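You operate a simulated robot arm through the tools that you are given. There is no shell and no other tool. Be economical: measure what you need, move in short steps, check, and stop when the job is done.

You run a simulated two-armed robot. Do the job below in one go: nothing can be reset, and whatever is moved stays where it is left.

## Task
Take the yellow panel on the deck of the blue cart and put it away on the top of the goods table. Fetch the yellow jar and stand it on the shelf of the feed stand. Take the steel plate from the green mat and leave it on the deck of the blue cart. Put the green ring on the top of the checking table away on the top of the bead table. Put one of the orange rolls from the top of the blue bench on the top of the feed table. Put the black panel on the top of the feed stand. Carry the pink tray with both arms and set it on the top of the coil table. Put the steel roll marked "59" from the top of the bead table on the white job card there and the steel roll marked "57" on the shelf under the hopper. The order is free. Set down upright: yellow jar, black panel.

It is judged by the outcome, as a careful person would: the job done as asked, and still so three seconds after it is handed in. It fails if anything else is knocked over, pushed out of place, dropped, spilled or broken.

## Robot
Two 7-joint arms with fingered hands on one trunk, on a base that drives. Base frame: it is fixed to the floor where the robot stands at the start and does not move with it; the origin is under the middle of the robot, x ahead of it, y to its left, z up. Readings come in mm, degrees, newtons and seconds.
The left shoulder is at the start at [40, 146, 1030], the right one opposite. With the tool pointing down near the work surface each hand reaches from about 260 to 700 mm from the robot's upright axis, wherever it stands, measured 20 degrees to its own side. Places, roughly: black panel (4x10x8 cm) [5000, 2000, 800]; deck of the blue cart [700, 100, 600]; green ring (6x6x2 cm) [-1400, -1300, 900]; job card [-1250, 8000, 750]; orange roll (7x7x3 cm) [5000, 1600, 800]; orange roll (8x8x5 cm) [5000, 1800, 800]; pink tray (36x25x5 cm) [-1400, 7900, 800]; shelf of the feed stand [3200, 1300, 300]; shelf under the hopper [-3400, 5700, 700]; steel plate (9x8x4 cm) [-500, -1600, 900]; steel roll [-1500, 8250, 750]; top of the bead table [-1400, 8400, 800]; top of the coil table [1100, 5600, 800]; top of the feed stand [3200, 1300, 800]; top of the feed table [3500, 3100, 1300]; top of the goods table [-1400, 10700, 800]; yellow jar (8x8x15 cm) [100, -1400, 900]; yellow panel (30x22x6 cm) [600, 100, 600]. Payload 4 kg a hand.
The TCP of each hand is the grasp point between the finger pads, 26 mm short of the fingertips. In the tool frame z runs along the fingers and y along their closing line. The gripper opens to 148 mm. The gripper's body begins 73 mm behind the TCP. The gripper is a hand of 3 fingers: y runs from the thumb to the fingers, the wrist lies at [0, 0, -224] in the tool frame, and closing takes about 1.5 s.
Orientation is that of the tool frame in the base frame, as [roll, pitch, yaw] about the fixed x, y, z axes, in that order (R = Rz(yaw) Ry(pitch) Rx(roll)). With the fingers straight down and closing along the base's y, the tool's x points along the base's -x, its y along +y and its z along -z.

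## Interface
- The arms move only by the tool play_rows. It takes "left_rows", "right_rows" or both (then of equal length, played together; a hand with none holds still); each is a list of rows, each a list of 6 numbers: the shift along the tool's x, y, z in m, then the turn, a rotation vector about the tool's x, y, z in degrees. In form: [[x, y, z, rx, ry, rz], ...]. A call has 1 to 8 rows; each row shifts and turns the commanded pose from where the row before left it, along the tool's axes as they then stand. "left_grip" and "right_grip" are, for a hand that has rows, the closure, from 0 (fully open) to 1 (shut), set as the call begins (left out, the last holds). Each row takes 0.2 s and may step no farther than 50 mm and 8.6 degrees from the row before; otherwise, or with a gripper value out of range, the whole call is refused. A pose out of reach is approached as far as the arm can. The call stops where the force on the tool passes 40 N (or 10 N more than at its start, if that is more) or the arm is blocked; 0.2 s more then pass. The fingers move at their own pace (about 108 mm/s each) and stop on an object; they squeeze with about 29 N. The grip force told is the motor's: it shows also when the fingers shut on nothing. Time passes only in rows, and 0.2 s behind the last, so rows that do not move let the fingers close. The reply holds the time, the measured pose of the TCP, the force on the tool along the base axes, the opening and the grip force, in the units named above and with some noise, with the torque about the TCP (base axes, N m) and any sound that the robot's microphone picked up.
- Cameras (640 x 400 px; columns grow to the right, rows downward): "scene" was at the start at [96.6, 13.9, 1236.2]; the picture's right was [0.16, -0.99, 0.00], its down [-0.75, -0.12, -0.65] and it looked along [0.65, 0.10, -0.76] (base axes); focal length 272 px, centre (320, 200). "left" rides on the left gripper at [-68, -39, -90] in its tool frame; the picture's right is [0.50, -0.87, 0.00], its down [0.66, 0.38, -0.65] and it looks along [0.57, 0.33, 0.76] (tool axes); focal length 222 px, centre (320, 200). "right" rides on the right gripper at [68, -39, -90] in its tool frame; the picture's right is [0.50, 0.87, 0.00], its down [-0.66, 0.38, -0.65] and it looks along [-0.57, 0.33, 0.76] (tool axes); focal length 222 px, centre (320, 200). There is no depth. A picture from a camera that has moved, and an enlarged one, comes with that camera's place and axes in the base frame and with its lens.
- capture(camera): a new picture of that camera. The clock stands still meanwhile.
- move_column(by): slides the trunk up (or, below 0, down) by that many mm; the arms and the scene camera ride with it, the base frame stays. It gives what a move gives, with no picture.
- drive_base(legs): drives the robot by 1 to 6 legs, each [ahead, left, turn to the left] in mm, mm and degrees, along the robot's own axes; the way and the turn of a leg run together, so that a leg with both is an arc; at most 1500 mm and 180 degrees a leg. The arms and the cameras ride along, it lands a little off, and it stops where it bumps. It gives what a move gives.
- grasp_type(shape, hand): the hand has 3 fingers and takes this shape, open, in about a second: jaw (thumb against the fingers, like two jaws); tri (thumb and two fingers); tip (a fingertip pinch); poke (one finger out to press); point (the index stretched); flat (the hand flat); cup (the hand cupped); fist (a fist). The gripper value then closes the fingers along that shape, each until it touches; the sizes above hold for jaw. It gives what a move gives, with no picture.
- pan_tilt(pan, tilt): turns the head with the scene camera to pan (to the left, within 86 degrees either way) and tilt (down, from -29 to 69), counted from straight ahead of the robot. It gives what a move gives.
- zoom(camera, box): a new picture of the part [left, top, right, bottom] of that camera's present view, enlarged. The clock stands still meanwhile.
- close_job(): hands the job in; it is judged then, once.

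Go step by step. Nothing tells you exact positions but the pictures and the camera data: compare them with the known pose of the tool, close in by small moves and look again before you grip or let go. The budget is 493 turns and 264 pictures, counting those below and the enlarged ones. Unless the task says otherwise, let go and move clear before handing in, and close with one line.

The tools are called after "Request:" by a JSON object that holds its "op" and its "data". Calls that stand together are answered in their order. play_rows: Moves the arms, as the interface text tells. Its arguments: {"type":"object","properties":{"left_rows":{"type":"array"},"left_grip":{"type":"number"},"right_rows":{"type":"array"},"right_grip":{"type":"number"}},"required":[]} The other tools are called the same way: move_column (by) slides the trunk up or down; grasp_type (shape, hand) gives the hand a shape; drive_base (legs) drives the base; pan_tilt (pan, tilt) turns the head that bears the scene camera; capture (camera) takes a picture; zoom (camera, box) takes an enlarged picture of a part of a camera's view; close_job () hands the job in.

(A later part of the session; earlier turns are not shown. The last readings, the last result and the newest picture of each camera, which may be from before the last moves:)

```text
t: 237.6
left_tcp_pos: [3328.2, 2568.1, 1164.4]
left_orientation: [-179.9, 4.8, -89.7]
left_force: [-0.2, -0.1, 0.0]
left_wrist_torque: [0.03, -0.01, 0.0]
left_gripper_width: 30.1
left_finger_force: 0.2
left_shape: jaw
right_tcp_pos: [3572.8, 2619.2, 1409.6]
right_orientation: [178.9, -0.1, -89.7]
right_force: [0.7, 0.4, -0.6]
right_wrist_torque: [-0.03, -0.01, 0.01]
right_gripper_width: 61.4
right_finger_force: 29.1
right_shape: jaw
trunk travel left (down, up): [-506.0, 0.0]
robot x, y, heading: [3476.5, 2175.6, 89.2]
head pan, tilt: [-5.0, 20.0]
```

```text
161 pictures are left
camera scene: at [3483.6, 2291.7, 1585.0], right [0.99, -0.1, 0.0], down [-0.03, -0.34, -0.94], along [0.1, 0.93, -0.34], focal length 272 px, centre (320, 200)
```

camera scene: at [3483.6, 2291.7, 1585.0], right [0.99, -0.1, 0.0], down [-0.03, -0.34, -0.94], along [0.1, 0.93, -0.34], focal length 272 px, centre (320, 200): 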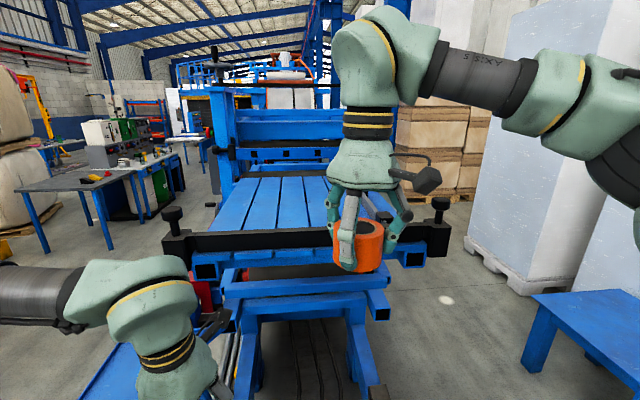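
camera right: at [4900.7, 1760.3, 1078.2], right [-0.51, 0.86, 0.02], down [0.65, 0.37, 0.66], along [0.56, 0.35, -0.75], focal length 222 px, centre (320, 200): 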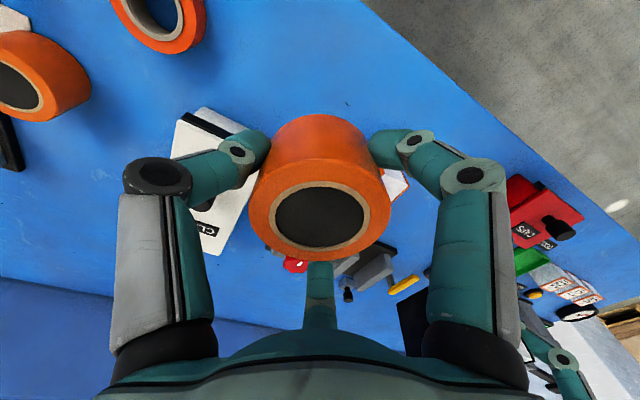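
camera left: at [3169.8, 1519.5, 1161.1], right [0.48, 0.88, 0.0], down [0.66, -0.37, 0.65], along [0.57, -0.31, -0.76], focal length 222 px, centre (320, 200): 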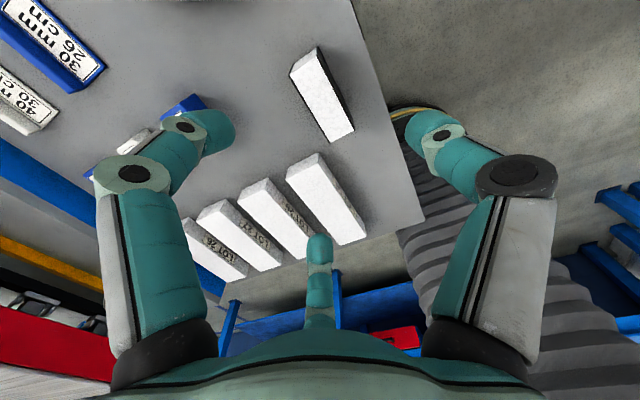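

Request:
{"op": "play_rows", "data": {"left_rows": [[0.04, 0, 0, 0, 0, 0], [0.04, 0, 0, 0, 0, 0], [0.03, 0, 0, 0, 0, 0]]}}

Request:
{"op": "drive_base", "data": {"legs": [[130, 0, 0]]}}

Request:
{"op": "play_rows", "data": {"right_rows": [[-0.045, 0.01, 0, 0, 0, 0], [-0.045, 0.01, 0, 0, 0, 0], [-0.045, 0.01, 0, 0, 0, 0], [-0.025, 0.01, 0, 0, 0, 0]]}}

Request:
{"op": "capture", "data": {"camera": "scene"}}

Request:
{"op": "capture", "data": {"camera": "right"}}

```text
t: 238.4
left_tcp_pos: [3335.3, 2493.6, 1159.3]
left_orientation: [-180.0, 4.8, -89.6]
left_force: [0.2, 0.8, -0.3]
left_wrist_torque: [-0.02, -0.04, -0.02]
left_gripper_width: 30.0
left_finger_force: 0.0
left_shape: jaw
left hand out of reach, approached as far as the arm can: row 2, 3
right_tcp_pos: [3573.6, 2619.6, 1410.0]
right_orientation: [178.9, -0.3, -89.7]
right_force: [0.0, -0.3, -0.2]
right_wrist_torque: [-0.04, 0.01, -0.01]
right_gripper_width: 61.3
right_finger_force: 28.7
right_shape: jaw
trunk travel left (down, up): [-506.0, 0.0]
robot x, y, heading: [3472.5, 2176.1, 88.9]
head pan, tilt: [-5.0, 20.0]
```

```text
t: 239.7
left_tcp_pos: [3335.8, 2619.6, 1160.1]
left_orientation: [-179.9, 4.9, -89.5]
left_force: [-0.2, -0.6, -0.4]
left_wrist_torque: [0.0, -0.02, 0.02]
left_gripper_width: 30.0
left_finger_force: 0.0
left_shape: jaw
right_tcp_pos: [3572.7, 2744.4, 1411.9]
right_orientation: [178.9, 0.1, -89.4]
right_force: [-0.2, 0.1, -0.4]
right_wrist_torque: [0.03, 0.02, -0.01]
right_gripper_width: 61.1
right_finger_force: 28.6
right_shape: jaw
trunk travel left (down, up): [-506.0, 0.0]
robot x, y, heading: [3475.1, 2305.1, 89.1]
head pan, tilt: [-5.0, 20.0]
```

```text
t: 240.7
left_tcp_pos: [3334.6, 2624.4, 1159.1]
left_orientation: [-179.9, 4.8, -89.5]
left_force: [0.1, 0.7, -0.3]
left_wrist_torque: [-0.02, -0.03, -0.04]
left_gripper_width: 30.0
left_finger_force: 0.0
left_shape: jaw
right_tcp_pos: [3538.1, 2890.3, 1411.1]
right_orientation: [179.0, -0.1, -89.5]
right_force: [0.1, -1.5, -0.7]
right_wrist_torque: [-0.02, -0.02, 0.01]
right_gripper_width: 61.4
right_finger_force: 28.9
right_shape: jaw
right hand out of reach, approached as far as the arm can: row 4
trunk travel left (down, up): [-506.0, 0.0]
robot x, y, heading: [3477.6, 2304.4, 89.6]
head pan, tilt: [-5.0, 20.0]
```

```text
160 pictures are left
camera scene: at [3484.1, 2422.1, 1585.0], right [0.99, -0.1, 0.0], down [-0.03, -0.34, -0.94], along [0.09, 0.93, -0.34], focal length 272 px, centre (320, 200)
```

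scene: 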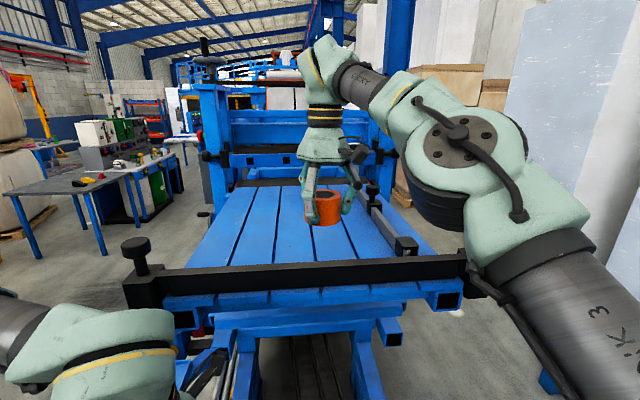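

```text
159 pictures are left
camera right: at [3578.5, 2823.7, 1501.9], right [-0.86, -0.51, 0.02], down [-0.37, 0.65, 0.66], along [-0.35, 0.56, -0.75], focal length 222 px, centre (320, 200)
```

right: 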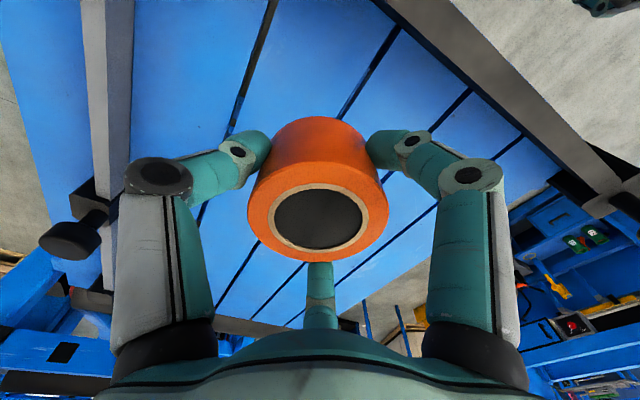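

Request:
{"op": "drive_base", "data": {"legs": [[0, 60, 0]]}}

Request:
{"op": "play_rows", "data": {"right_rows": [[0, 0, 0.02, 0, 0, 0], [0, 0, 0.02, 0, 0, 0], [0, 0, 0.015, 0, 0, 0]]}}

Request:
{"op": "capture", "data": {"camera": "scene"}}

```text
t: 241.7
left_tcp_pos: [3288.5, 2623.0, 1160.7]
left_orientation: [179.5, 4.9, -89.5]
left_force: [1.6, 0.1, -0.1]
left_wrist_torque: [-0.01, 0.07, -0.01]
left_gripper_width: 30.0
left_finger_force: 0.0
left_shape: jaw
right_tcp_pos: [3494.1, 2891.0, 1411.0]
right_orientation: [178.3, -0.1, -89.6]
right_force: [0.6, -0.3, -0.7]
right_wrist_torque: [0.0, 0.13, 0.0]
right_gripper_width: 61.2
right_finger_force: 29.0
right_shape: jaw
trunk travel left (down, up): [-506.0, 0.0]
robot x, y, heading: [3419.3, 2303.9, 89.2]
head pan, tilt: [-5.0, 20.0]
```

```text
t: 242.5
left_tcp_pos: [3277.2, 2623.7, 1159.2]
left_orientation: [-179.9, 4.8, -89.6]
left_force: [-0.4, -0.6, -0.2]
left_wrist_torque: [0.02, 0.02, 0.01]
left_gripper_width: 30.0
left_finger_force: 0.0
left_shape: jaw
right_tcp_pos: [3480.2, 2891.9, 1356.6]
right_orientation: [178.8, 0.0, -89.6]
right_force: [0.0, -0.8, -1.6]
right_wrist_torque: [-0.04, -0.03, 0.01]
right_gripper_width: 61.3
right_finger_force: 28.5
right_shape: jaw
trunk travel left (down, up): [-506.0, 0.0]
robot x, y, heading: [3419.4, 2308.1, 89.1]
head pan, tilt: [-5.0, 20.0]
```

```text
158 pictures are left
camera scene: at [3427.2, 2422.2, 1585.0], right [0.99, -0.1, 0.0], down [-0.03, -0.34, -0.94], along [0.09, 0.93, -0.34], focal length 272 px, centre (320, 200)
```

scene: 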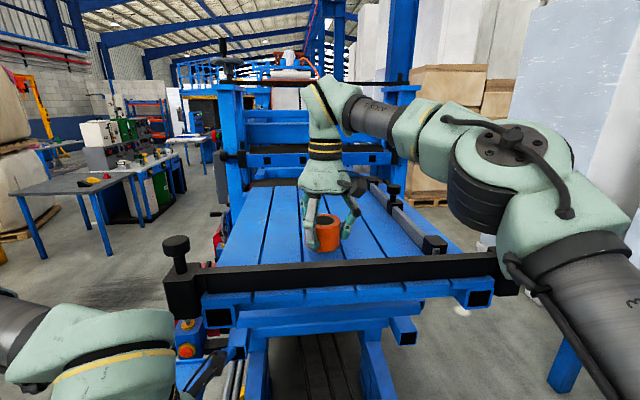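

Request:
{"op": "play_rows", "data": {"right_rows": [[0, 0, 0.008, 0, 0, 0], [0, 0, 0, 0, 0, 0]]}}

Request:
{"op": "play_rows", "data": {"right_rows": [[0, 0, 0.006, 0, 0, 0], [0, 0, 0, 0, 0, 0]]}}

Request:
{"op": "capture", "data": {"camera": "right"}}

```text
t: 243.1
left_tcp_pos: [3278.4, 2623.4, 1160.4]
left_orientation: [180.0, 4.8, -89.5]
left_force: [0.1, 0.2, 0.4]
left_wrist_torque: [0.01, 0.01, 0.01]
left_gripper_width: 29.8
left_finger_force: 0.1
left_shape: jaw
right_tcp_pos: [3481.9, 2892.0, 1349.4]
right_orientation: [178.7, -0.1, -89.6]
right_force: [0.1, 0.1, -0.5]
right_wrist_torque: [0.02, -0.01, -0.02]
right_gripper_width: 61.4
right_finger_force: 28.8
right_shape: jaw
trunk travel left (down, up): [-506.0, 0.0]
robot x, y, heading: [3421.2, 2308.1, 89.3]
head pan, tilt: [-5.0, 20.0]
```

```text
t: 243.7
left_tcp_pos: [3277.7, 2623.7, 1159.1]
left_orientation: [-180.0, 4.8, -89.5]
left_force: [0.4, -0.4, -0.7]
left_wrist_torque: [0.01, -0.02, 0.02]
left_gripper_width: 29.8
left_finger_force: 0.1
left_shape: jaw
right_tcp_pos: [3481.3, 2891.9, 1343.7]
right_orientation: [178.8, -0.2, -89.6]
right_force: [-0.1, -0.1, -0.7]
right_wrist_torque: [-0.04, 0.02, 0.01]
right_gripper_width: 61.2
right_finger_force: 29.2
right_shape: jaw
trunk travel left (down, up): [-506.0, 0.0]
robot x, y, heading: [3416.7, 2306.9, 89.2]
head pan, tilt: [-5.0, 20.0]
```

```text
157 pictures are left
camera right: at [3522.5, 2823.8, 1434.3], right [-0.86, -0.51, 0.02], down [-0.37, 0.65, 0.66], along [-0.35, 0.56, -0.75], focal length 222 px, centre (320, 200)
```

right: 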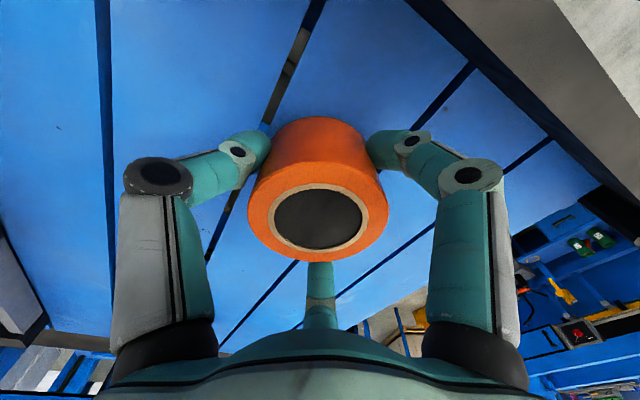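

Request:
{"op": "play_rows", "data": {"right_rows": [[0, 0, 0.007, 0, 0, 0], [0, 0, 0, 0, 0, 0]]}}

Request:
{"op": "play_rows", "data": {"right_rows": [[0, 0, 0.007, 0, 0, 0], [0, 0, 0, 0, 0, 0]]}}

Request:
{"op": "play_rows", "data": {"right_rows": [[0, 0, 0.007, 0, 0, 0], [0, 0, 0, 0, 0, 0]]}}

```text
t: 244.3
left_tcp_pos: [3277.7, 2623.4, 1160.1]
left_orientation: [-180.0, 4.8, -89.5]
left_force: [0.1, 0.4, -0.2]
left_wrist_torque: [0.02, -0.01, -0.04]
left_gripper_width: 29.8
left_finger_force: 0.0
left_shape: jaw
right_tcp_pos: [3480.9, 2891.4, 1335.1]
right_orientation: [178.9, 0.0, -89.7]
right_force: [0.0, 0.3, -0.1]
right_wrist_torque: [0.01, -0.02, 0.01]
right_gripper_width: 61.3
right_finger_force: 29.0
right_shape: jaw
trunk travel left (down, up): [-506.0, 0.0]
robot x, y, heading: [3414.8, 2306.1, 89.1]
head pan, tilt: [-5.0, 20.0]
```

```text
t: 244.9
left_tcp_pos: [3278.2, 2621.5, 1159.8]
left_orientation: [-180.0, 4.9, -89.5]
left_force: [0.7, -0.3, -0.3]
left_wrist_torque: [-0.03, 0.01, -0.03]
left_gripper_width: 29.8
left_finger_force: 0.0
left_shape: jaw
right_tcp_pos: [3481.3, 2890.6, 1334.3]
right_orientation: [178.7, 0.5, -89.5]
right_force: [2.4, 7.8, 32.9]
right_wrist_torque: [0.24, -0.18, 0.15]
right_gripper_width: 61.8
right_finger_force: 28.6
right_shape: jaw
trunk travel left (down, up): [-506.0, 0.0]
robot x, y, heading: [3418.0, 2305.1, 89.0]
head pan, tilt: [-5.0, 20.0]
```

```text
t: 245.2
left_tcp_pos: [3277.1, 2621.4, 1158.4]
left_orientation: [180.0, 4.9, -89.5]
left_force: [0.7, 0.7, 0.3]
left_wrist_torque: [-0.02, -0.02, 0.02]
left_gripper_width: 29.7
left_finger_force: 0.1
left_shape: jaw
right_tcp_pos: [3481.0, 2890.4, 1334.1]
right_orientation: [178.6, 0.9, -89.7]
right_force: [1.0, -3.6, 17.5]
right_wrist_torque: [-0.13, -0.24, -0.02]
right_gripper_width: 63.4
right_finger_force: 29.0
right_shape: jaw
trunk travel left (down, up): [-506.0, 0.0]
robot x, y, heading: [3419.1, 2307.6, 89.2]
head pan, tilt: [-5.0, 20.0]
stopped in row 1 (right hand): the force on the tool passed its limit at 48 N (the readings are from after the stop); the commanded pose is now the measured one
```

It has touched down. I'll release and lift.

Request:
{"op": "play_rows", "data": {"right_rows": [[0, 0, -0.002, 0, 0, 0], [0, 0, 0, 0, 0, 0], [0, 0, 0, 0, 0, 0], [0, 0, 0, 0, 0, 0]], "right_grip": 0.2}}

Request:
{"op": "play_rows", "data": {"right_rows": [[0, 0, -0.02, 0, 0, 0], [0, 0, -0.04, 0, 0, 0], [0, 0, -0.04, 0, 0, 0]]}}

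Request:
{"op": "capture", "data": {"camera": "right"}}

```text
t: 246.2
left_tcp_pos: [3278.0, 2623.1, 1158.2]
left_orientation: [-179.8, 4.8, -89.5]
left_force: [-0.6, -0.1, -0.2]
left_wrist_torque: [0.0, 0.0, 0.0]
left_gripper_width: 30.0
left_finger_force: 0.1
left_shape: jaw
right_tcp_pos: [3480.5, 2892.6, 1333.9]
right_orientation: [178.7, 0.7, -89.6]
right_force: [0.7, 1.0, 0.3]
right_wrist_torque: [-0.01, -0.01, 0.03]
right_gripper_width: 118.3
right_finger_force: 0.1
right_shape: jaw
trunk travel left (down, up): [-506.0, 0.0]
robot x, y, heading: [3416.6, 2307.6, 88.9]
head pan, tilt: [-5.0, 20.0]
```

```text
t: 247.0
left_tcp_pos: [3275.1, 2624.0, 1158.8]
left_orientation: [-179.9, 4.9, -89.5]
left_force: [-0.3, 0.9, -0.2]
left_wrist_torque: [-0.03, 0.02, -0.01]
left_gripper_width: 29.9
left_finger_force: 0.1
left_shape: jaw
right_tcp_pos: [3479.9, 2892.6, 1425.1]
right_orientation: [178.8, 0.7, -89.6]
right_force: [0.1, -0.2, -0.2]
right_wrist_torque: [0.01, -0.01, -0.03]
right_gripper_width: 118.1
right_finger_force: 0.1
right_shape: jaw
right hand out of reach, approached as far as the arm can: row 3
trunk travel left (down, up): [-506.0, 0.0]
robot x, y, heading: [3414.2, 2305.7, 89.6]
head pan, tilt: [-5.0, 20.0]
```

```text
156 pictures are left
camera right: at [3520.6, 2823.1, 1513.8], right [-0.86, -0.51, 0.01], down [-0.37, 0.64, 0.67], along [-0.35, 0.57, -0.74], focal length 222 px, centre (320, 200)
```

right: 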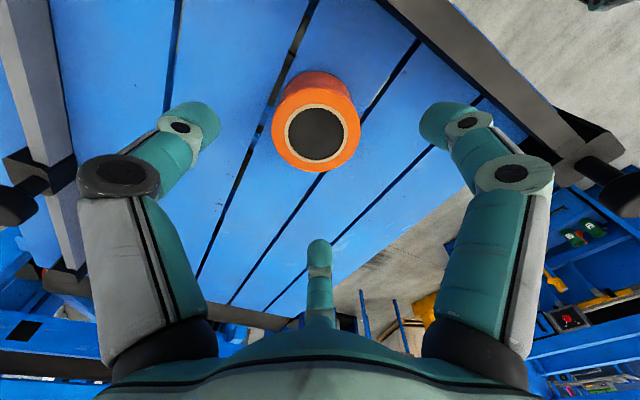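

The orange roll is on the feed table. I'll back out, fold the right arm, and drive west along known aisles toward the checking table.

Request:
{"op": "drive_base", "data": {"legs": [[-340, 0, 0]]}}

Request:
{"op": "play_rows", "data": {"right_rows": [[0.02, 0, 0.045, 0, 0, 0], [0.02, 0, 0.045, 0, 0, 0], [0.02, 0, 0.045, 0, 0, 0], [0.03, 0, 0.03, 0, 0, 0], [0.03, 0, 0.03, 0, 0, 0], [0.03, 0, 0.03, 0, 0, 0]]}}

Request:
{"op": "drive_base", "data": {"legs": [[0, 0, 90], [1450, 0, 0]]}}

Request:
{"op": "pan_tilt", "data": {"pan": 0, "tilt": 30}}

Request:
{"op": "capture", "data": {"camera": "scene"}}

```text
t: 249.3
left_tcp_pos: [3274.0, 2277.6, 1159.4]
left_orientation: [-180.0, 4.6, -89.6]
left_force: [-0.6, 0.4, 0.3]
left_wrist_torque: [-0.02, 0.01, 0.02]
left_gripper_width: 30.0
left_finger_force: 0.1
left_shape: jaw
right_tcp_pos: [3479.2, 2547.7, 1421.8]
right_orientation: [178.6, 0.6, -89.7]
right_force: [-0.6, 0.6, 0.3]
right_wrist_torque: [-0.01, 0.0, 0.0]
right_gripper_width: 118.1
right_finger_force: 0.1
right_shape: jaw
trunk travel left (down, up): [-506.0, 0.0]
robot x, y, heading: [3417.1, 1956.3, 89.1]
head pan, tilt: [-5.0, 20.0]
```

```text
t: 250.7
left_tcp_pos: [3273.8, 2276.1, 1157.7]
left_orientation: [-179.9, 4.8, -89.6]
left_force: [-0.4, 0.8, -0.5]
left_wrist_torque: [-0.03, -0.01, -0.02]
left_gripper_width: 29.8
left_finger_force: 0.0
left_shape: jaw
right_tcp_pos: [3473.5, 2398.2, 1195.0]
right_orientation: [178.6, 0.7, -89.7]
right_force: [0.0, 0.5, -0.4]
right_wrist_torque: [-0.02, 0.0, -0.05]
right_gripper_width: 118.0
right_finger_force: 0.1
right_shape: jaw
trunk travel left (down, up): [-506.0, 0.0]
robot x, y, heading: [3415.8, 1962.9, 89.0]
head pan, tilt: [-5.0, 20.0]
```

```text
t: 261.8
left_tcp_pos: [1647.1, 1765.7, 1159.7]
left_orientation: [180.0, 4.8, 3.6]
left_force: [0.2, -0.3, 0.0]
left_wrist_torque: [-0.02, 0.02, 0.0]
left_gripper_width: 29.9
left_finger_force: 0.1
left_shape: jaw
right_tcp_pos: [1513.0, 1958.3, 1196.9]
right_orientation: [178.6, 0.7, 3.5]
right_force: [0.6, 0.0, 1.0]
right_wrist_torque: [-0.01, 0.02, 0.01]
right_gripper_width: 117.9
right_finger_force: 0.1
right_shape: jaw
trunk travel left (down, up): [-506.0, 0.0]
robot x, y, heading: [1953.5, 1923.9, -177.6]
head pan, tilt: [-5.0, 20.0]
```

```text
t: 262.5
left_tcp_pos: [1645.9, 1765.2, 1158.5]
left_orientation: [-180.0, 4.8, 3.6]
left_force: [-0.3, -0.2, -0.2]
left_wrist_torque: [-0.01, -0.01, -0.01]
left_gripper_width: 30.0
left_finger_force: 0.1
left_shape: jaw
right_tcp_pos: [1511.4, 1958.7, 1195.5]
right_orientation: [178.6, 0.8, 3.4]
right_force: [0.9, 0.6, -0.8]
right_wrist_torque: [-0.02, -0.02, 0.0]
right_gripper_width: 118.2
right_finger_force: 0.1
right_shape: jaw
trunk travel left (down, up): [-506.0, 0.0]
robot x, y, heading: [1951.5, 1924.0, -177.4]
head pan, tilt: [0.0, 30.0]
```

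```text
155 pictures are left
camera scene: at [1842.0, 1920.2, 1569.0], right [-0.04, 1.0, 0.0], down [0.5, 0.02, -0.87], along [-0.87, -0.04, -0.5], focal length 272 px, centre (320, 200)
```

scene: 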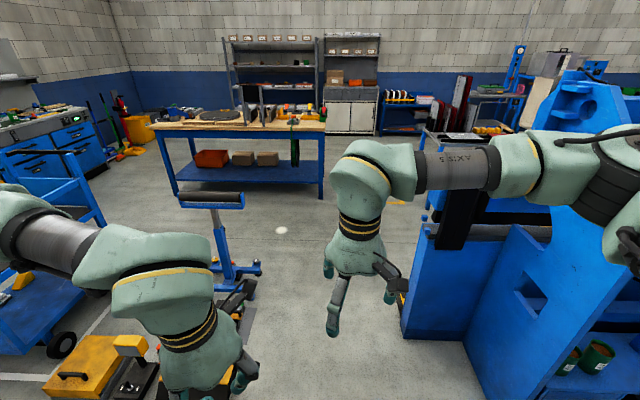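

There is a clear lane straight west between the roller stand and the blue machine. I'll drive it and then go south to the bench side.

Request:
{"op": "drive_base", "data": {"legs": [[0, 120, -2.6], [1250, 0, 0], [1050, 0, 0], [0, 1300, 0], [0, 850, 0], [0, 0, 90]]}}

Request:
{"op": "pan_tilt", "data": {"pan": -40, "tilt": 25}}

Request:
{"op": "capture", "data": {"camera": "scene"}}

```text
t: 289.0
left_tcp_pos: [-100.9, -724.6, 1159.8]
left_orientation: [-179.9, 4.9, 94.9]
left_force: [0.6, 0.2, 0.6]
left_wrist_torque: [-0.04, 0.0, -0.02]
left_gripper_width: 30.0
left_finger_force: 0.1
left_shape: jaw
right_tcp_pos: [-291.1, -862.7, 1195.4]
right_orientation: [178.7, 0.8, 94.9]
right_force: [0.1, -0.5, -0.8]
right_wrist_torque: [-0.01, -0.01, 0.01]
right_gripper_width: 118.0
right_finger_force: 0.0
right_shape: jaw
trunk travel left (down, up): [-506.0, 0.0]
robot x, y, heading: [-264.1, -419.0, -86.3]
head pan, tilt: [0.0, 30.0]
```

```text
t: 290.1
left_tcp_pos: [-101.1, -725.3, 1159.3]
left_orientation: [180.0, 4.8, 94.9]
left_force: [0.7, -0.3, -0.3]
left_wrist_torque: [0.03, -0.02, 0.0]
left_gripper_width: 30.0
left_finger_force: 0.1
left_shape: jaw
right_tcp_pos: [-291.3, -863.5, 1196.0]
right_orientation: [178.7, 0.7, 94.8]
right_force: [-0.6, 0.7, -0.1]
right_wrist_torque: [-0.02, -0.01, 0.01]
right_gripper_width: 118.3
right_finger_force: 0.2
right_shape: jaw
trunk travel left (down, up): [-506.0, 0.0]
robot x, y, heading: [-266.4, -416.5, -86.2]
head pan, tilt: [-40.0, 25.0]
```

```text
154 pictures are left
camera scene: at [-319.1, -513.4, 1576.9], right [-0.81, 0.59, 0.0], down [0.25, 0.34, -0.91], along [-0.54, -0.73, -0.42], focal length 272 px, centre (320, 200)
```

scene: 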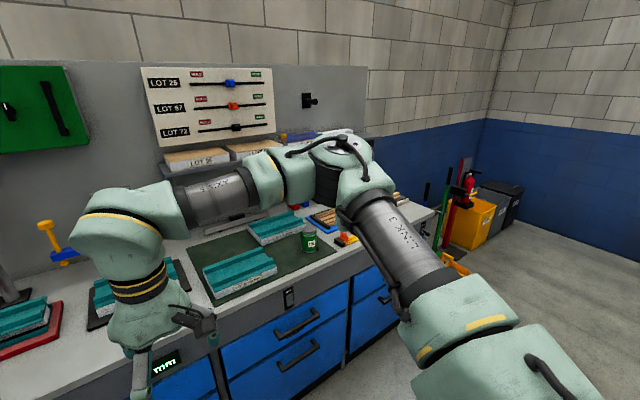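

Request:
{"op": "drive_base", "data": {"legs": [[0, 0, -3.8], [0, -950, 0]]}}

Request:
{"op": "pan_tilt", "data": {"pan": 0, "tilt": 35}}

Request:
{"op": "capture", "data": {"camera": "scene"}}

```text
t: 295.5
left_tcp_pos: [-1073.0, -733.2, 1159.8]
left_orientation: [-179.9, 4.8, 91.3]
left_force: [0.0, -0.2, 0.7]
left_wrist_torque: [0.01, 0.01, 0.0]
left_gripper_width: 29.9
left_finger_force: 0.0
left_shape: jaw
right_tcp_pos: [-1271.6, -858.9, 1195.7]
right_orientation: [178.7, 0.7, 91.1]
right_force: [0.7, 0.9, -0.5]
right_wrist_torque: [0.0, 0.01, 0.03]
right_gripper_width: 118.5
right_finger_force: 0.0
right_shape: jaw
trunk travel left (down, up): [-506.0, 0.0]
robot x, y, heading: [-1217.3, -419.5, -90.1]
head pan, tilt: [-40.0, 25.0]
```

```text
t: 296.6
left_tcp_pos: [-1074.6, -733.4, 1161.1]
left_orientation: [179.9, 4.8, 91.2]
left_force: [-0.4, -0.2, -0.6]
left_wrist_torque: [0.0, -0.01, 0.01]
left_gripper_width: 30.1
left_finger_force: 0.2
left_shape: jaw
right_tcp_pos: [-1273.9, -858.1, 1195.3]
right_orientation: [178.7, 0.7, 91.1]
right_force: [-0.4, 0.5, 0.2]
right_wrist_torque: [0.01, 0.01, 0.0]
right_gripper_width: 118.3
right_finger_force: 0.0
right_shape: jaw
trunk travel left (down, up): [-506.0, 0.0]
robot x, y, heading: [-1220.1, -418.5, -90.0]
head pan, tilt: [0.0, 35.0]
```

```text
153 pictures are left
camera scene: at [-1219.3, -525.8, 1561.2], right [-1.0, 0.0, 0.0], down [0.0, 0.57, -0.82], along [0.0, -0.82, -0.57], focal length 272 px, centre (320, 200)
```

scene: 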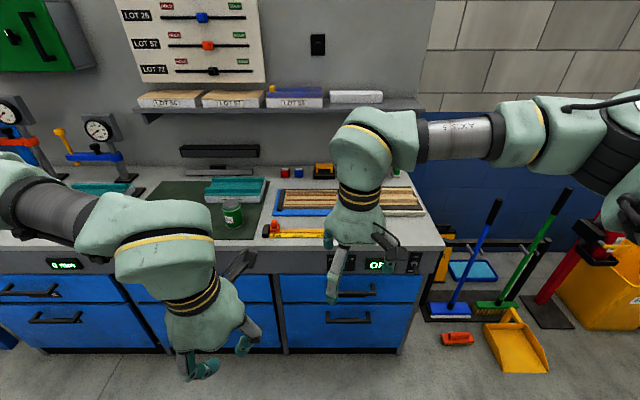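

Request:
{"op": "capture", "data": {"camera": "right"}}

Request:
{"op": "zoom", "data": {"camera": "scene", "box": [230, 150, 450, 290]}}

```text
152 pictures are left
camera right: at [-1315.6, -791.5, 1286.2], right [0.86, 0.52, 0.01], down [0.38, -0.64, 0.67], along [0.36, -0.57, -0.74], focal length 222 px, centre (320, 200)
```

right: 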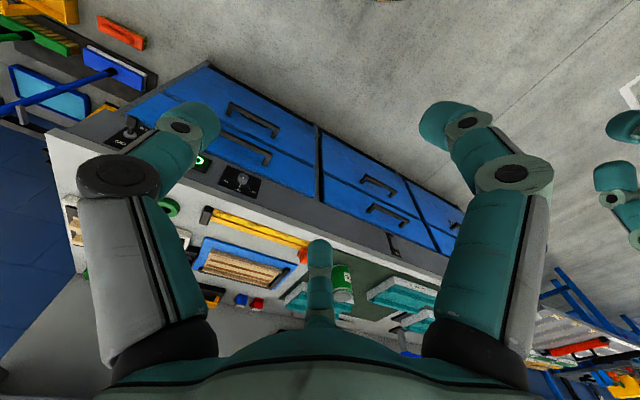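

```text
2.86 times, centred on (340, 220) of scene
camera zoom: at [-1219.3, -525.8, 1561.2], right [-1.0, 0.0, 0.0], down [0.0, 0.57, -0.82], along [0.0, -0.82, -0.57], focal length 776 px, centre (263, 143)
```

zoom: 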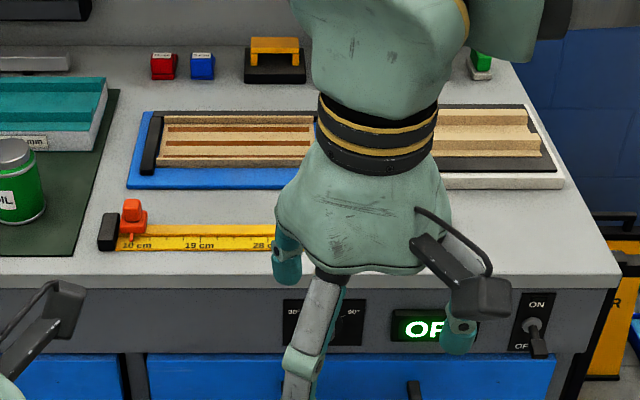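

Request:
{"op": "drive_base", "data": {"legs": [[370, -90, 0]]}}

Request:
{"op": "play_rows", "data": {"right_rows": [[-0.015, -0.015, 0.04, 0, 0, 0], [-0.015, -0.015, 0.04, 0, 0, 0], [-0.015, -0.015, 0.04, 0, 0, 0]], "right_grip": 0.3}}

Request:
{"op": "capture", "data": {"camera": "right"}}

Request:
{"op": "capture", "data": {"camera": "scene"}}

```text
t: 298.9
left_tcp_pos: [-1164.0, -1097.2, 1159.5]
left_orientation: [-180.0, 4.9, 91.4]
left_force: [1.0, 0.5, -0.7]
left_wrist_torque: [0.01, -0.01, -0.02]
left_gripper_width: 29.9
left_finger_force: 0.1
left_shape: jaw
right_tcp_pos: [-1361.9, -1221.5, 1197.2]
right_orientation: [178.8, 0.8, 91.3]
right_force: [-0.9, 1.2, -0.3]
right_wrist_torque: [0.04, -0.02, -0.02]
right_gripper_width: 118.3
right_finger_force: 0.1
right_shape: jaw
trunk travel left (down, up): [-506.0, 0.0]
robot x, y, heading: [-1309.4, -779.6, -89.7]
head pan, tilt: [0.0, 35.0]
```

```text
t: 299.8
left_tcp_pos: [-1164.1, -1099.2, 1159.1]
left_orientation: [180.0, 4.7, 91.5]
left_force: [-0.1, -0.3, -0.8]
left_wrist_torque: [0.02, 0.01, 0.02]
left_gripper_width: 29.6
left_finger_force: 0.1
left_shape: jaw
right_tcp_pos: [-1403.9, -1274.0, 1074.3]
right_orientation: [178.6, 0.7, 91.4]
right_force: [0.6, -0.6, -0.2]
right_wrist_torque: [0.02, -0.02, 0.02]
right_gripper_width: 103.9
right_finger_force: 0.2
right_shape: jaw
trunk travel left (down, up): [-506.0, 0.0]
robot x, y, heading: [-1309.1, -785.5, -89.6]
head pan, tilt: [0.0, 35.0]
```

```text
150 pictures are left
camera right: at [-1447.8, -1206.8, 1163.6], right [0.85, 0.52, 0.01], down [0.38, -0.64, 0.67], along [0.36, -0.57, -0.74], focal length 222 px, centre (320, 200)
```

right: 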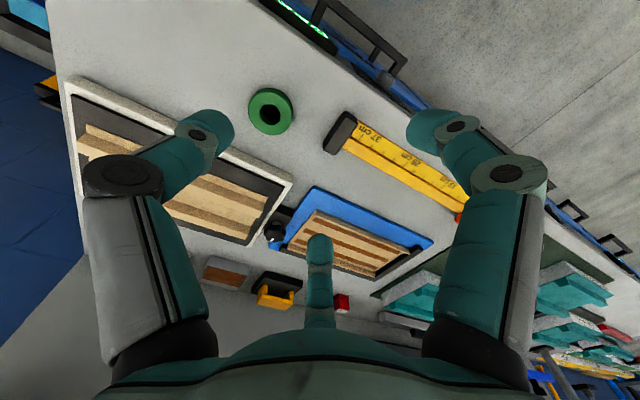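

```text
149 pictures are left
camera scene: at [-1310.0, -892.2, 1561.0], right [-1.0, 0.0, 0.0], down [0.0, 0.57, -0.82], along [0.0, -0.82, -0.57], focal length 272 px, centre (320, 200)
```

scene: 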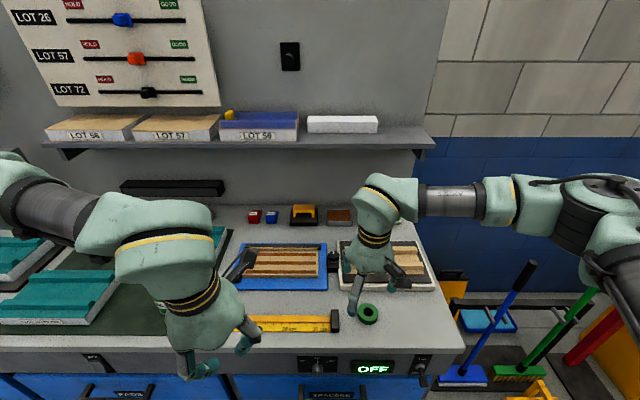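

Request:
{"op": "play_rows", "data": {"right_rows": [[-0.0106, -0.0082, 0.03, 0, 0, 0], [-0.0106, -0.0082, 0.03, 0, 0, 0], [-0.0106, -0.0082, 0.03, 0, 0, 0], [-0.0106, -0.0082, 0.03, 0, 0, 0], [-0.0106, -0.0082, 0.03, 0.6, 0.4, 0]]}}

Request:
{"op": "capture", "data": {"camera": "right"}}

```text
t: 300.9
left_tcp_pos: [-1163.8, -1098.2, 1159.1]
left_orientation: [180.0, 4.7, 91.6]
left_force: [0.3, -0.1, -0.1]
left_wrist_torque: [-0.01, 0.04, 0.02]
left_gripper_width: 29.9
left_finger_force: 0.0
left_shape: jaw
right_tcp_pos: [-1439.3, -1327.8, 924.4]
right_orientation: [179.2, 0.3, 91.4]
right_force: [0.3, -0.7, 0.7]
right_wrist_torque: [0.01, -0.02, -0.02]
right_gripper_width: 103.9
right_finger_force: 0.1
right_shape: jaw
trunk travel left (down, up): [-506.0, 0.0]
robot x, y, heading: [-1308.1, -781.9, -90.1]
head pan, tilt: [0.0, 35.0]
```

```text
148 pictures are left
camera right: at [-1481.2, -1261.4, 1015.2], right [0.85, 0.52, 0.01], down [0.39, -0.64, 0.66], along [0.35, -0.56, -0.75], focal length 222 px, centre (320, 200)
```

right: 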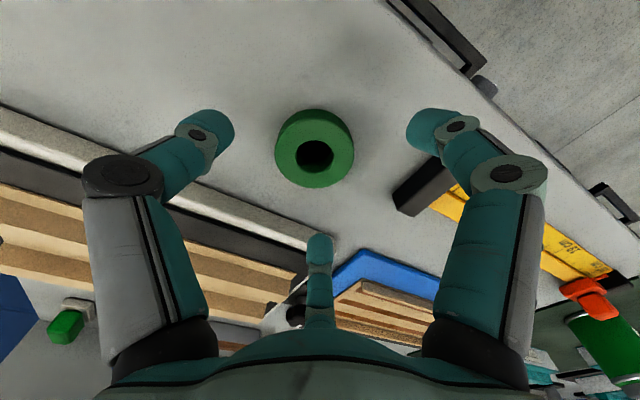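

Request:
{"op": "play_rows", "data": {"right_rows": [[0, -0.004, 0.02, 0, 0, 0], [0, 0, 0.014, 0, 0, 0], [0, 0, 0, 0, 0, 0]]}}

Request:
{"op": "play_rows", "data": {"right_rows": [[0, 0, 0, 0, 0, 0], [0, 0, 0, 0, 0, 0], [0, 0, 0, 0, 0, 0], [0, 0, 0, 0, 0, 0], [0, 0, 0, 0, 0, 0]], "right_grip": 1}}

Request:
{"op": "capture", "data": {"camera": "right"}}

```text
t: 301.8
left_tcp_pos: [-1163.9, -1097.3, 1160.4]
left_orientation: [-180.0, 4.7, 91.5]
left_force: [-0.1, 0.1, -0.9]
left_wrist_torque: [-0.01, 0.0, 0.02]
left_gripper_width: 29.9
left_finger_force: 0.2
left_shape: jaw
right_tcp_pos: [-1443.1, -1325.8, 891.3]
right_orientation: [179.2, 0.3, 91.4]
right_force: [0.6, -0.5, 0.1]
right_wrist_torque: [0.0, 0.03, 0.04]
right_gripper_width: 103.9
right_finger_force: 0.0
right_shape: jaw
trunk travel left (down, up): [-506.0, 0.0]
robot x, y, heading: [-1308.3, -782.7, -89.8]
head pan, tilt: [0.0, 35.0]
```

```text
t: 302.9
left_tcp_pos: [-1163.9, -1097.9, 1159.1]
left_orientation: [-180.0, 4.8, 91.5]
left_force: [-0.5, 0.6, -0.3]
left_wrist_torque: [0.01, -0.03, 0.03]
left_gripper_width: 29.9
left_finger_force: 0.0
left_shape: jaw
right_tcp_pos: [-1442.6, -1327.1, 891.8]
right_orientation: [179.3, 0.4, 91.4]
right_force: [0.1, 0.1, -0.2]
right_wrist_torque: [0.0, 0.0, 0.02]
right_gripper_width: 49.5
right_finger_force: 28.9
right_shape: jaw
trunk travel left (down, up): [-506.0, 0.0]
robot x, y, heading: [-1312.5, -783.9, -89.6]
head pan, tilt: [0.0, 35.0]
```

```text
147 pictures are left
camera right: at [-1485.1, -1259.7, 983.0], right [0.85, 0.52, 0.01], down [0.39, -0.64, 0.66], along [0.35, -0.56, -0.75], focal length 222 px, centre (320, 200)
```

right: 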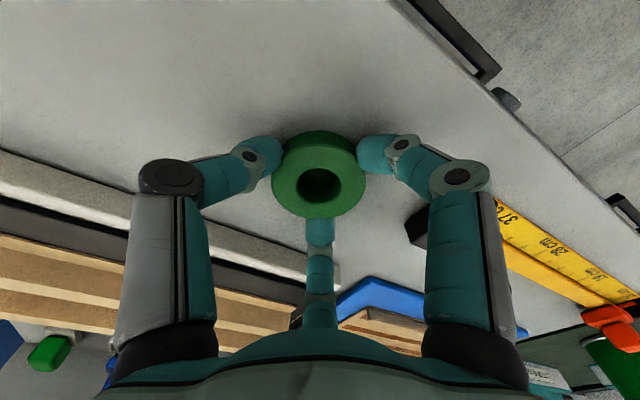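

Gripped. I'll lift and check.

Request:
{"op": "play_rows", "data": {"right_rows": [[0, 0, -0.02, 0, 0, 0], [0, 0, -0.045, 0, 0, 0], [0, 0, -0.045, 0, 0, 0], [0, 0, -0.045, 0, 0, 0], [0, 0, -0.045, 0, 0, 0], [0.03, 0, -0.035, 0, 0, 0]]}}

Request:
{"op": "capture", "data": {"camera": "right"}}

```text
t: 304.4
left_tcp_pos: [-1164.8, -1096.4, 1160.8]
left_orientation: [180.0, 4.9, 91.5]
left_force: [0.3, 0.0, 0.2]
left_wrist_torque: [0.03, 0.01, 0.02]
left_gripper_width: 29.8
left_finger_force: 0.1
left_shape: jaw
right_tcp_pos: [-1446.6, -1295.2, 1127.2]
right_orientation: [179.4, 0.4, 91.4]
right_force: [-0.3, -0.1, -0.6]
right_wrist_torque: [-0.01, 0.0, -0.02]
right_gripper_width: 49.4
right_finger_force: 29.0
right_shape: jaw
trunk travel left (down, up): [-506.0, 0.0]
robot x, y, heading: [-1310.7, -785.6, -89.9]
head pan, tilt: [0.0, 35.0]
```

```text
146 pictures are left
camera right: at [-1489.6, -1227.4, 1218.3], right [0.85, 0.52, 0.01], down [0.39, -0.64, 0.66], along [0.35, -0.56, -0.75], focal length 222 px, centre (320, 200)
```

right: 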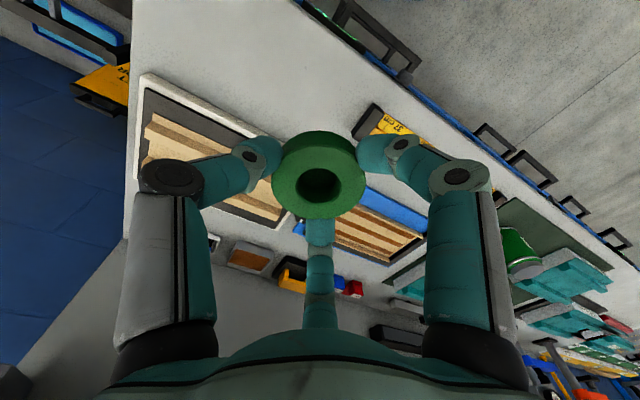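

The ring is held. Next I'll go to the north area (bead table), driving to the main aisle and looking ahead.

Request:
{"op": "drive_base", "data": {"legs": [[-350, 0, 0], [0, 1000, 0], [0, 0, 180], [1400, 0, 0]]}}

Request:
{"op": "pan_tilt", "data": {"pan": 0, "tilt": 12}}

Request:
{"op": "capture", "data": {"camera": "scene"}}

```text
t: 325.4
left_tcp_pos: [-566.3, 1293.1, 1159.3]
left_orientation: [-179.9, 4.7, -85.9]
left_force: [0.5, -1.2, -0.3]
left_wrist_torque: [-0.02, 0.01, -0.02]
left_gripper_width: 29.8
left_finger_force: 0.0
left_shape: jaw
right_tcp_pos: [-290.6, 1502.1, 1126.5]
right_orientation: [179.3, 0.3, -86.0]
right_force: [0.0, -0.5, -1.1]
right_wrist_torque: [-0.03, -0.01, -0.03]
right_gripper_width: 48.9
right_finger_force: 29.3
right_shape: jaw
trunk travel left (down, up): [-506.0, 0.0]
robot x, y, heading: [-407.5, 987.2, 92.9]
head pan, tilt: [0.0, 35.0]
```

```text
t: 326.3
left_tcp_pos: [-563.7, 1292.4, 1159.3]
left_orientation: [-180.0, 4.8, -85.8]
left_force: [-1.0, -1.1, 0.3]
left_wrist_torque: [-0.01, 0.0, 0.0]
left_gripper_width: 30.2
left_finger_force: 0.1
left_shape: jaw
right_tcp_pos: [-292.1, 1503.5, 1126.0]
right_orientation: [179.3, 0.3, -86.0]
right_force: [-0.2, 0.3, -0.5]
right_wrist_torque: [-0.02, -0.03, 0.0]
right_gripper_width: 48.8
right_finger_force: 29.1
right_shape: jaw
trunk travel left (down, up): [-506.0, 0.0]
robot x, y, heading: [-405.1, 985.6, 92.6]
head pan, tilt: [0.0, 12.0]
```

```text
145 pictures are left
camera scene: at [-411.7, 1101.1, 1598.0], right [1.0, 0.05, 0.0], down [0.01, -0.21, -0.98], along [-0.05, 0.98, -0.21], focal length 272 px, centre (320, 200)
```

scene: 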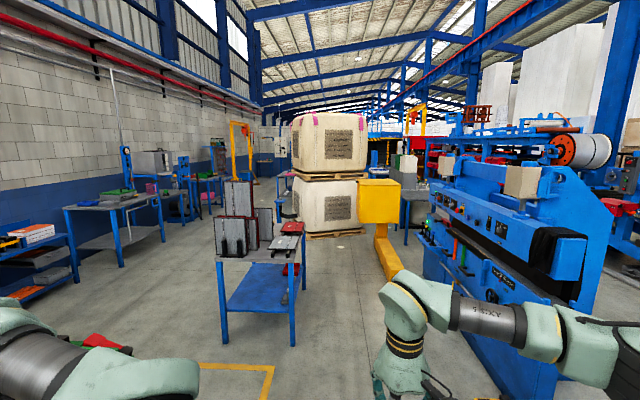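

The wide lane lies to the left of the small table and the bag pallet, around x≈-1950. I'll move there.

Request:
{"op": "play_rows", "data": {"right_rows": [[0.045, 0, 0, 0, 0, 0], [0.045, 0, 0, 0, 0, 0], [0.03, 0, 0, 0, 0, 0]]}}

Request:
{"op": "drive_base", "data": {"legs": [[0, 0, -2.6], [1390, 0, 0], [0, 1500, 0]]}}

Request:
{"op": "capture", "data": {"camera": "scene"}}

```text
t: 327.1
left_tcp_pos: [-564.3, 1291.6, 1159.2]
left_orientation: [-179.9, 4.8, -86.1]
left_force: [-0.4, -0.7, -0.2]
left_wrist_torque: [-0.02, 0.05, 0.01]
left_gripper_width: 29.8
left_finger_force: 0.1
left_shape: jaw
right_tcp_pos: [-283.6, 1382.4, 1125.4]
right_orientation: [179.3, 0.4, -86.0]
right_force: [0.3, -0.6, -1.3]
right_wrist_torque: [0.03, 0.04, 0.01]
right_gripper_width: 48.9
right_finger_force: 29.0
right_shape: jaw
trunk travel left (down, up): [-506.0, 0.0]
robot x, y, heading: [-406.2, 984.8, 93.0]
head pan, tilt: [0.0, 12.0]
```

```text
t: 341.6
left_tcp_pos: [-2079.1, 2714.1, 1159.3]
left_orientation: [-180.0, 4.8, -88.9]
left_force: [0.3, 0.0, 0.2]
left_wrist_torque: [0.01, 0.01, -0.01]
left_gripper_width: 29.7
left_finger_force: 0.0
left_shape: jaw
right_tcp_pos: [-1792.7, 2788.9, 1125.9]
right_orientation: [179.2, 0.3, -89.2]
right_force: [-0.1, 0.6, -0.7]
right_wrist_torque: [0.01, 0.01, -0.02]
right_gripper_width: 49.2
right_finger_force: 28.6
right_shape: jaw
trunk travel left (down, up): [-506.0, 0.0]
robot x, y, heading: [-1936.2, 2398.2, 89.9]
head pan, tilt: [0.0, 12.0]
```

```text
144 pictures are left
camera scene: at [-1935.6, 2513.8, 1598.1], right [1.0, 0.0, 0.0], down [0.0, -0.21, -0.98], along [0.0, 0.98, -0.21], focal length 272 px, centre (320, 200)
```

scene: 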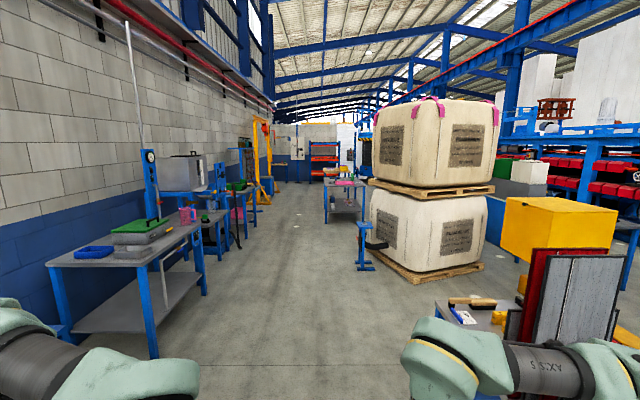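

Request:
{"op": "drive_base", "data": {"legs": [[0, 200, 0], [1500, 0, 0], [1500, 0, 0], [1350, 0, 0]]}}

Request:
{"op": "pan_tilt", "data": {"pan": -35, "tilt": 20}}

Request:
{"op": "capture", "data": {"camera": "scene"}}

```text
t: 363.7
left_tcp_pos: [-2225.8, 7069.4, 1160.8]
left_orientation: [179.9, 4.7, -88.5]
left_force: [0.2, -0.1, 0.6]
left_wrist_torque: [-0.03, 0.01, -0.03]
left_gripper_width: 29.9
left_finger_force: 0.0
left_shape: jaw
right_tcp_pos: [-1940.4, 7147.8, 1124.9]
right_orientation: [179.3, 0.5, -88.7]
right_force: [-0.5, -0.9, -0.7]
right_wrist_torque: [0.0, 0.02, 0.01]
right_gripper_width: 49.2
right_finger_force: 29.4
right_shape: jaw
trunk travel left (down, up): [-506.0, 0.0]
robot x, y, heading: [-2082.7, 6752.8, 90.2]
head pan, tilt: [0.0, 12.0]
```

```text
t: 364.7
left_tcp_pos: [-2225.4, 7069.6, 1159.1]
left_orientation: [179.9, 4.9, -88.6]
left_force: [0.4, 0.7, 0.6]
left_wrist_torque: [0.0, 0.03, 0.01]
left_gripper_width: 29.9
left_finger_force: 0.1
left_shape: jaw
right_tcp_pos: [-1940.1, 7147.1, 1126.3]
right_orientation: [179.4, 0.3, -88.7]
right_force: [0.5, 0.0, -0.3]
right_wrist_torque: [0.0, -0.01, -0.01]
right_gripper_width: 49.1
right_finger_force: 29.2
right_shape: jaw
trunk travel left (down, up): [-506.0, 0.0]
robot x, y, heading: [-2081.1, 6757.3, 90.2]
head pan, tilt: [-35.0, 20.0]
```

```text
143 pictures are left
camera scene: at [-2028.0, 6854.5, 1585.1], right [0.82, -0.57, 0.0], down [-0.2, -0.28, -0.94], along [0.54, 0.77, -0.34], focal length 272 px, centre (320, 200)
```

scene: 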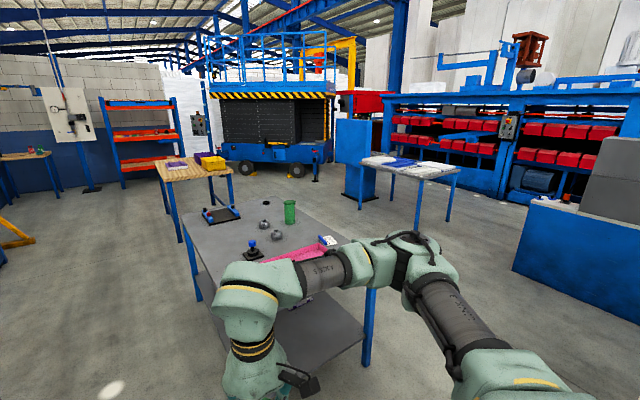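

Request:
{"op": "pan_tilt", "data": {"pan": -80, "tilt": 30}}

Request:
{"op": "capture", "data": {"camera": "scene"}}

```text
t: 365.8
left_tcp_pos: [-2225.3, 7070.2, 1159.3]
left_orientation: [-180.0, 4.8, -88.6]
left_force: [-0.5, -0.1, 0.4]
left_wrist_torque: [0.01, 0.01, 0.02]
left_gripper_width: 29.8
left_finger_force: 0.0
left_shape: jaw
right_tcp_pos: [-1940.0, 7147.6, 1125.5]
right_orientation: [179.3, 0.4, -88.6]
right_force: [-0.1, -0.7, -0.2]
right_wrist_torque: [0.02, 0.01, 0.04]
right_gripper_width: 48.9
right_finger_force: 29.0
right_shape: jaw
trunk travel left (down, up): [-506.0, 0.0]
robot x, y, heading: [-2078.5, 6757.9, 90.1]
head pan, tilt: [-80.0, 30.0]
```

```text
142 pictures are left
camera scene: at [-1992.0, 6794.2, 1569.0], right [0.18, -0.98, 0.0], down [-0.49, -0.09, -0.87], along [0.85, 0.15, -0.5], focal length 272 px, centre (320, 200)
```

scene: 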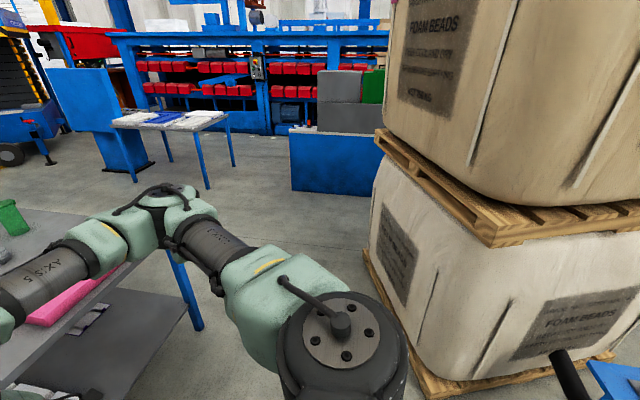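

There is room to stand on the bead table's south side. I'll go there facing north and look.

Request:
{"op": "drive_base", "data": {"legs": [[400, 0, 0], [0, -650, 0]]}}

Request:
{"op": "move_column", "data": {"by": -150}}

Request:
{"op": "pan_tilt", "data": {"pan": 0, "tilt": 40}}

Request:
{"op": "capture", "data": {"camera": "scene"}}

```text
t: 371.5
left_tcp_pos: [-1575.9, 7471.6, 1159.2]
left_orientation: [-179.9, 4.9, -89.2]
left_force: [-0.7, 1.0, 0.7]
left_wrist_torque: [-0.03, 0.01, 0.0]
left_gripper_width: 30.0
left_finger_force: 0.0
left_shape: jaw
right_tcp_pos: [-1289.6, 7544.1, 1125.5]
right_orientation: [179.3, 0.4, -89.5]
right_force: [-0.5, -0.1, -1.4]
right_wrist_torque: [0.01, -0.02, -0.01]
right_gripper_width: 49.0
right_finger_force: 29.0
right_shape: jaw
trunk travel left (down, up): [-506.0, 0.0]
robot x, y, heading: [-1436.1, 7156.4, 89.3]
head pan, tilt: [-80.0, 30.0]
```

```text
t: 373.3
left_tcp_pos: [-1575.0, 7471.3, 1009.2]
left_orientation: [180.0, 4.7, -89.4]
left_force: [0.0, 0.4, -0.4]
left_wrist_torque: [0.01, -0.02, 0.0]
left_gripper_width: 30.0
left_finger_force: 0.1
left_shape: jaw
right_tcp_pos: [-1289.4, 7544.6, 974.8]
right_orientation: [179.3, 0.2, -89.4]
right_force: [-0.7, -0.5, -0.6]
right_wrist_torque: [0.01, 0.0, 0.02]
right_gripper_width: 49.2
right_finger_force: 28.7
right_shape: jaw
trunk travel left (down, up): [-356.0, 150.0]
robot x, y, heading: [-1432.3, 7152.3, 89.6]
head pan, tilt: [-80.0, 30.0]
```

```text
t: 374.8
left_tcp_pos: [-1575.2, 7471.5, 1009.3]
left_orientation: [180.0, 4.8, -89.2]
left_force: [-0.5, -0.4, 0.2]
left_wrist_torque: [-0.02, 0.01, 0.04]
left_gripper_width: 29.8
left_finger_force: 0.0
left_shape: jaw
right_tcp_pos: [-1287.8, 7544.3, 974.2]
right_orientation: [179.3, 0.3, -89.4]
right_force: [-0.3, 0.0, -0.2]
right_wrist_torque: [-0.03, 0.04, 0.0]
right_gripper_width: 49.3
right_finger_force: 28.9
right_shape: jaw
trunk travel left (down, up): [-356.0, 150.0]
robot x, y, heading: [-1435.6, 7154.8, 89.7]
head pan, tilt: [0.0, 40.0]
```

```text
141 pictures are left
camera scene: at [-1432.7, 7262.6, 1403.6], right [1.0, -0.01, 0.0], down [-0.01, -0.64, -0.77], along [0.01, 0.77, -0.64], focal length 272 px, centre (320, 200)
```

scene: 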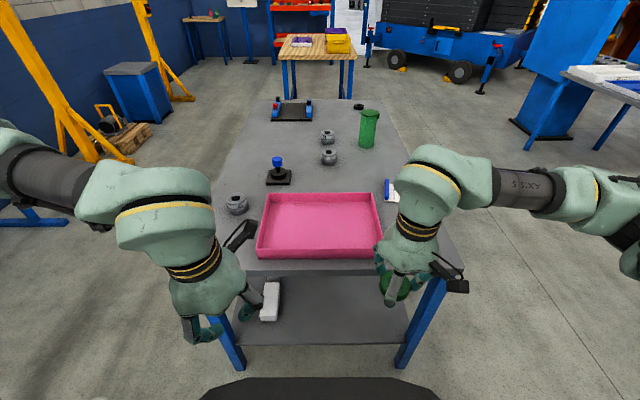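

Request:
{"op": "zoom", "data": {"camera": "scene", "box": [210, 90, 430, 230]}}

```text
2.86 times, centred on (320, 160) of scene
camera zoom: at [-1432.7, 7262.6, 1403.6], right [1.0, -0.01, 0.0], down [-0.01, -0.64, -0.77], along [0.01, 0.77, -0.64], focal length 776 px, centre (320, 314)
```

zoom: 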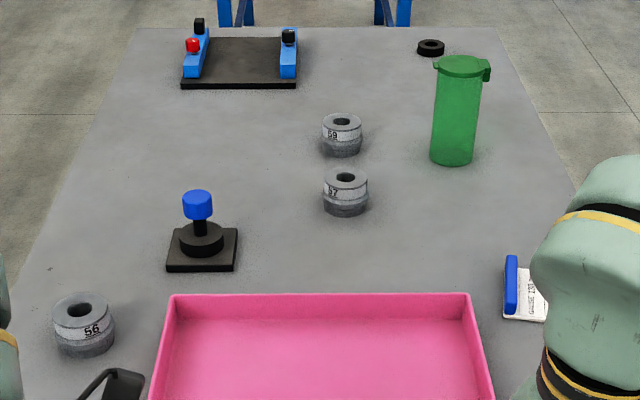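

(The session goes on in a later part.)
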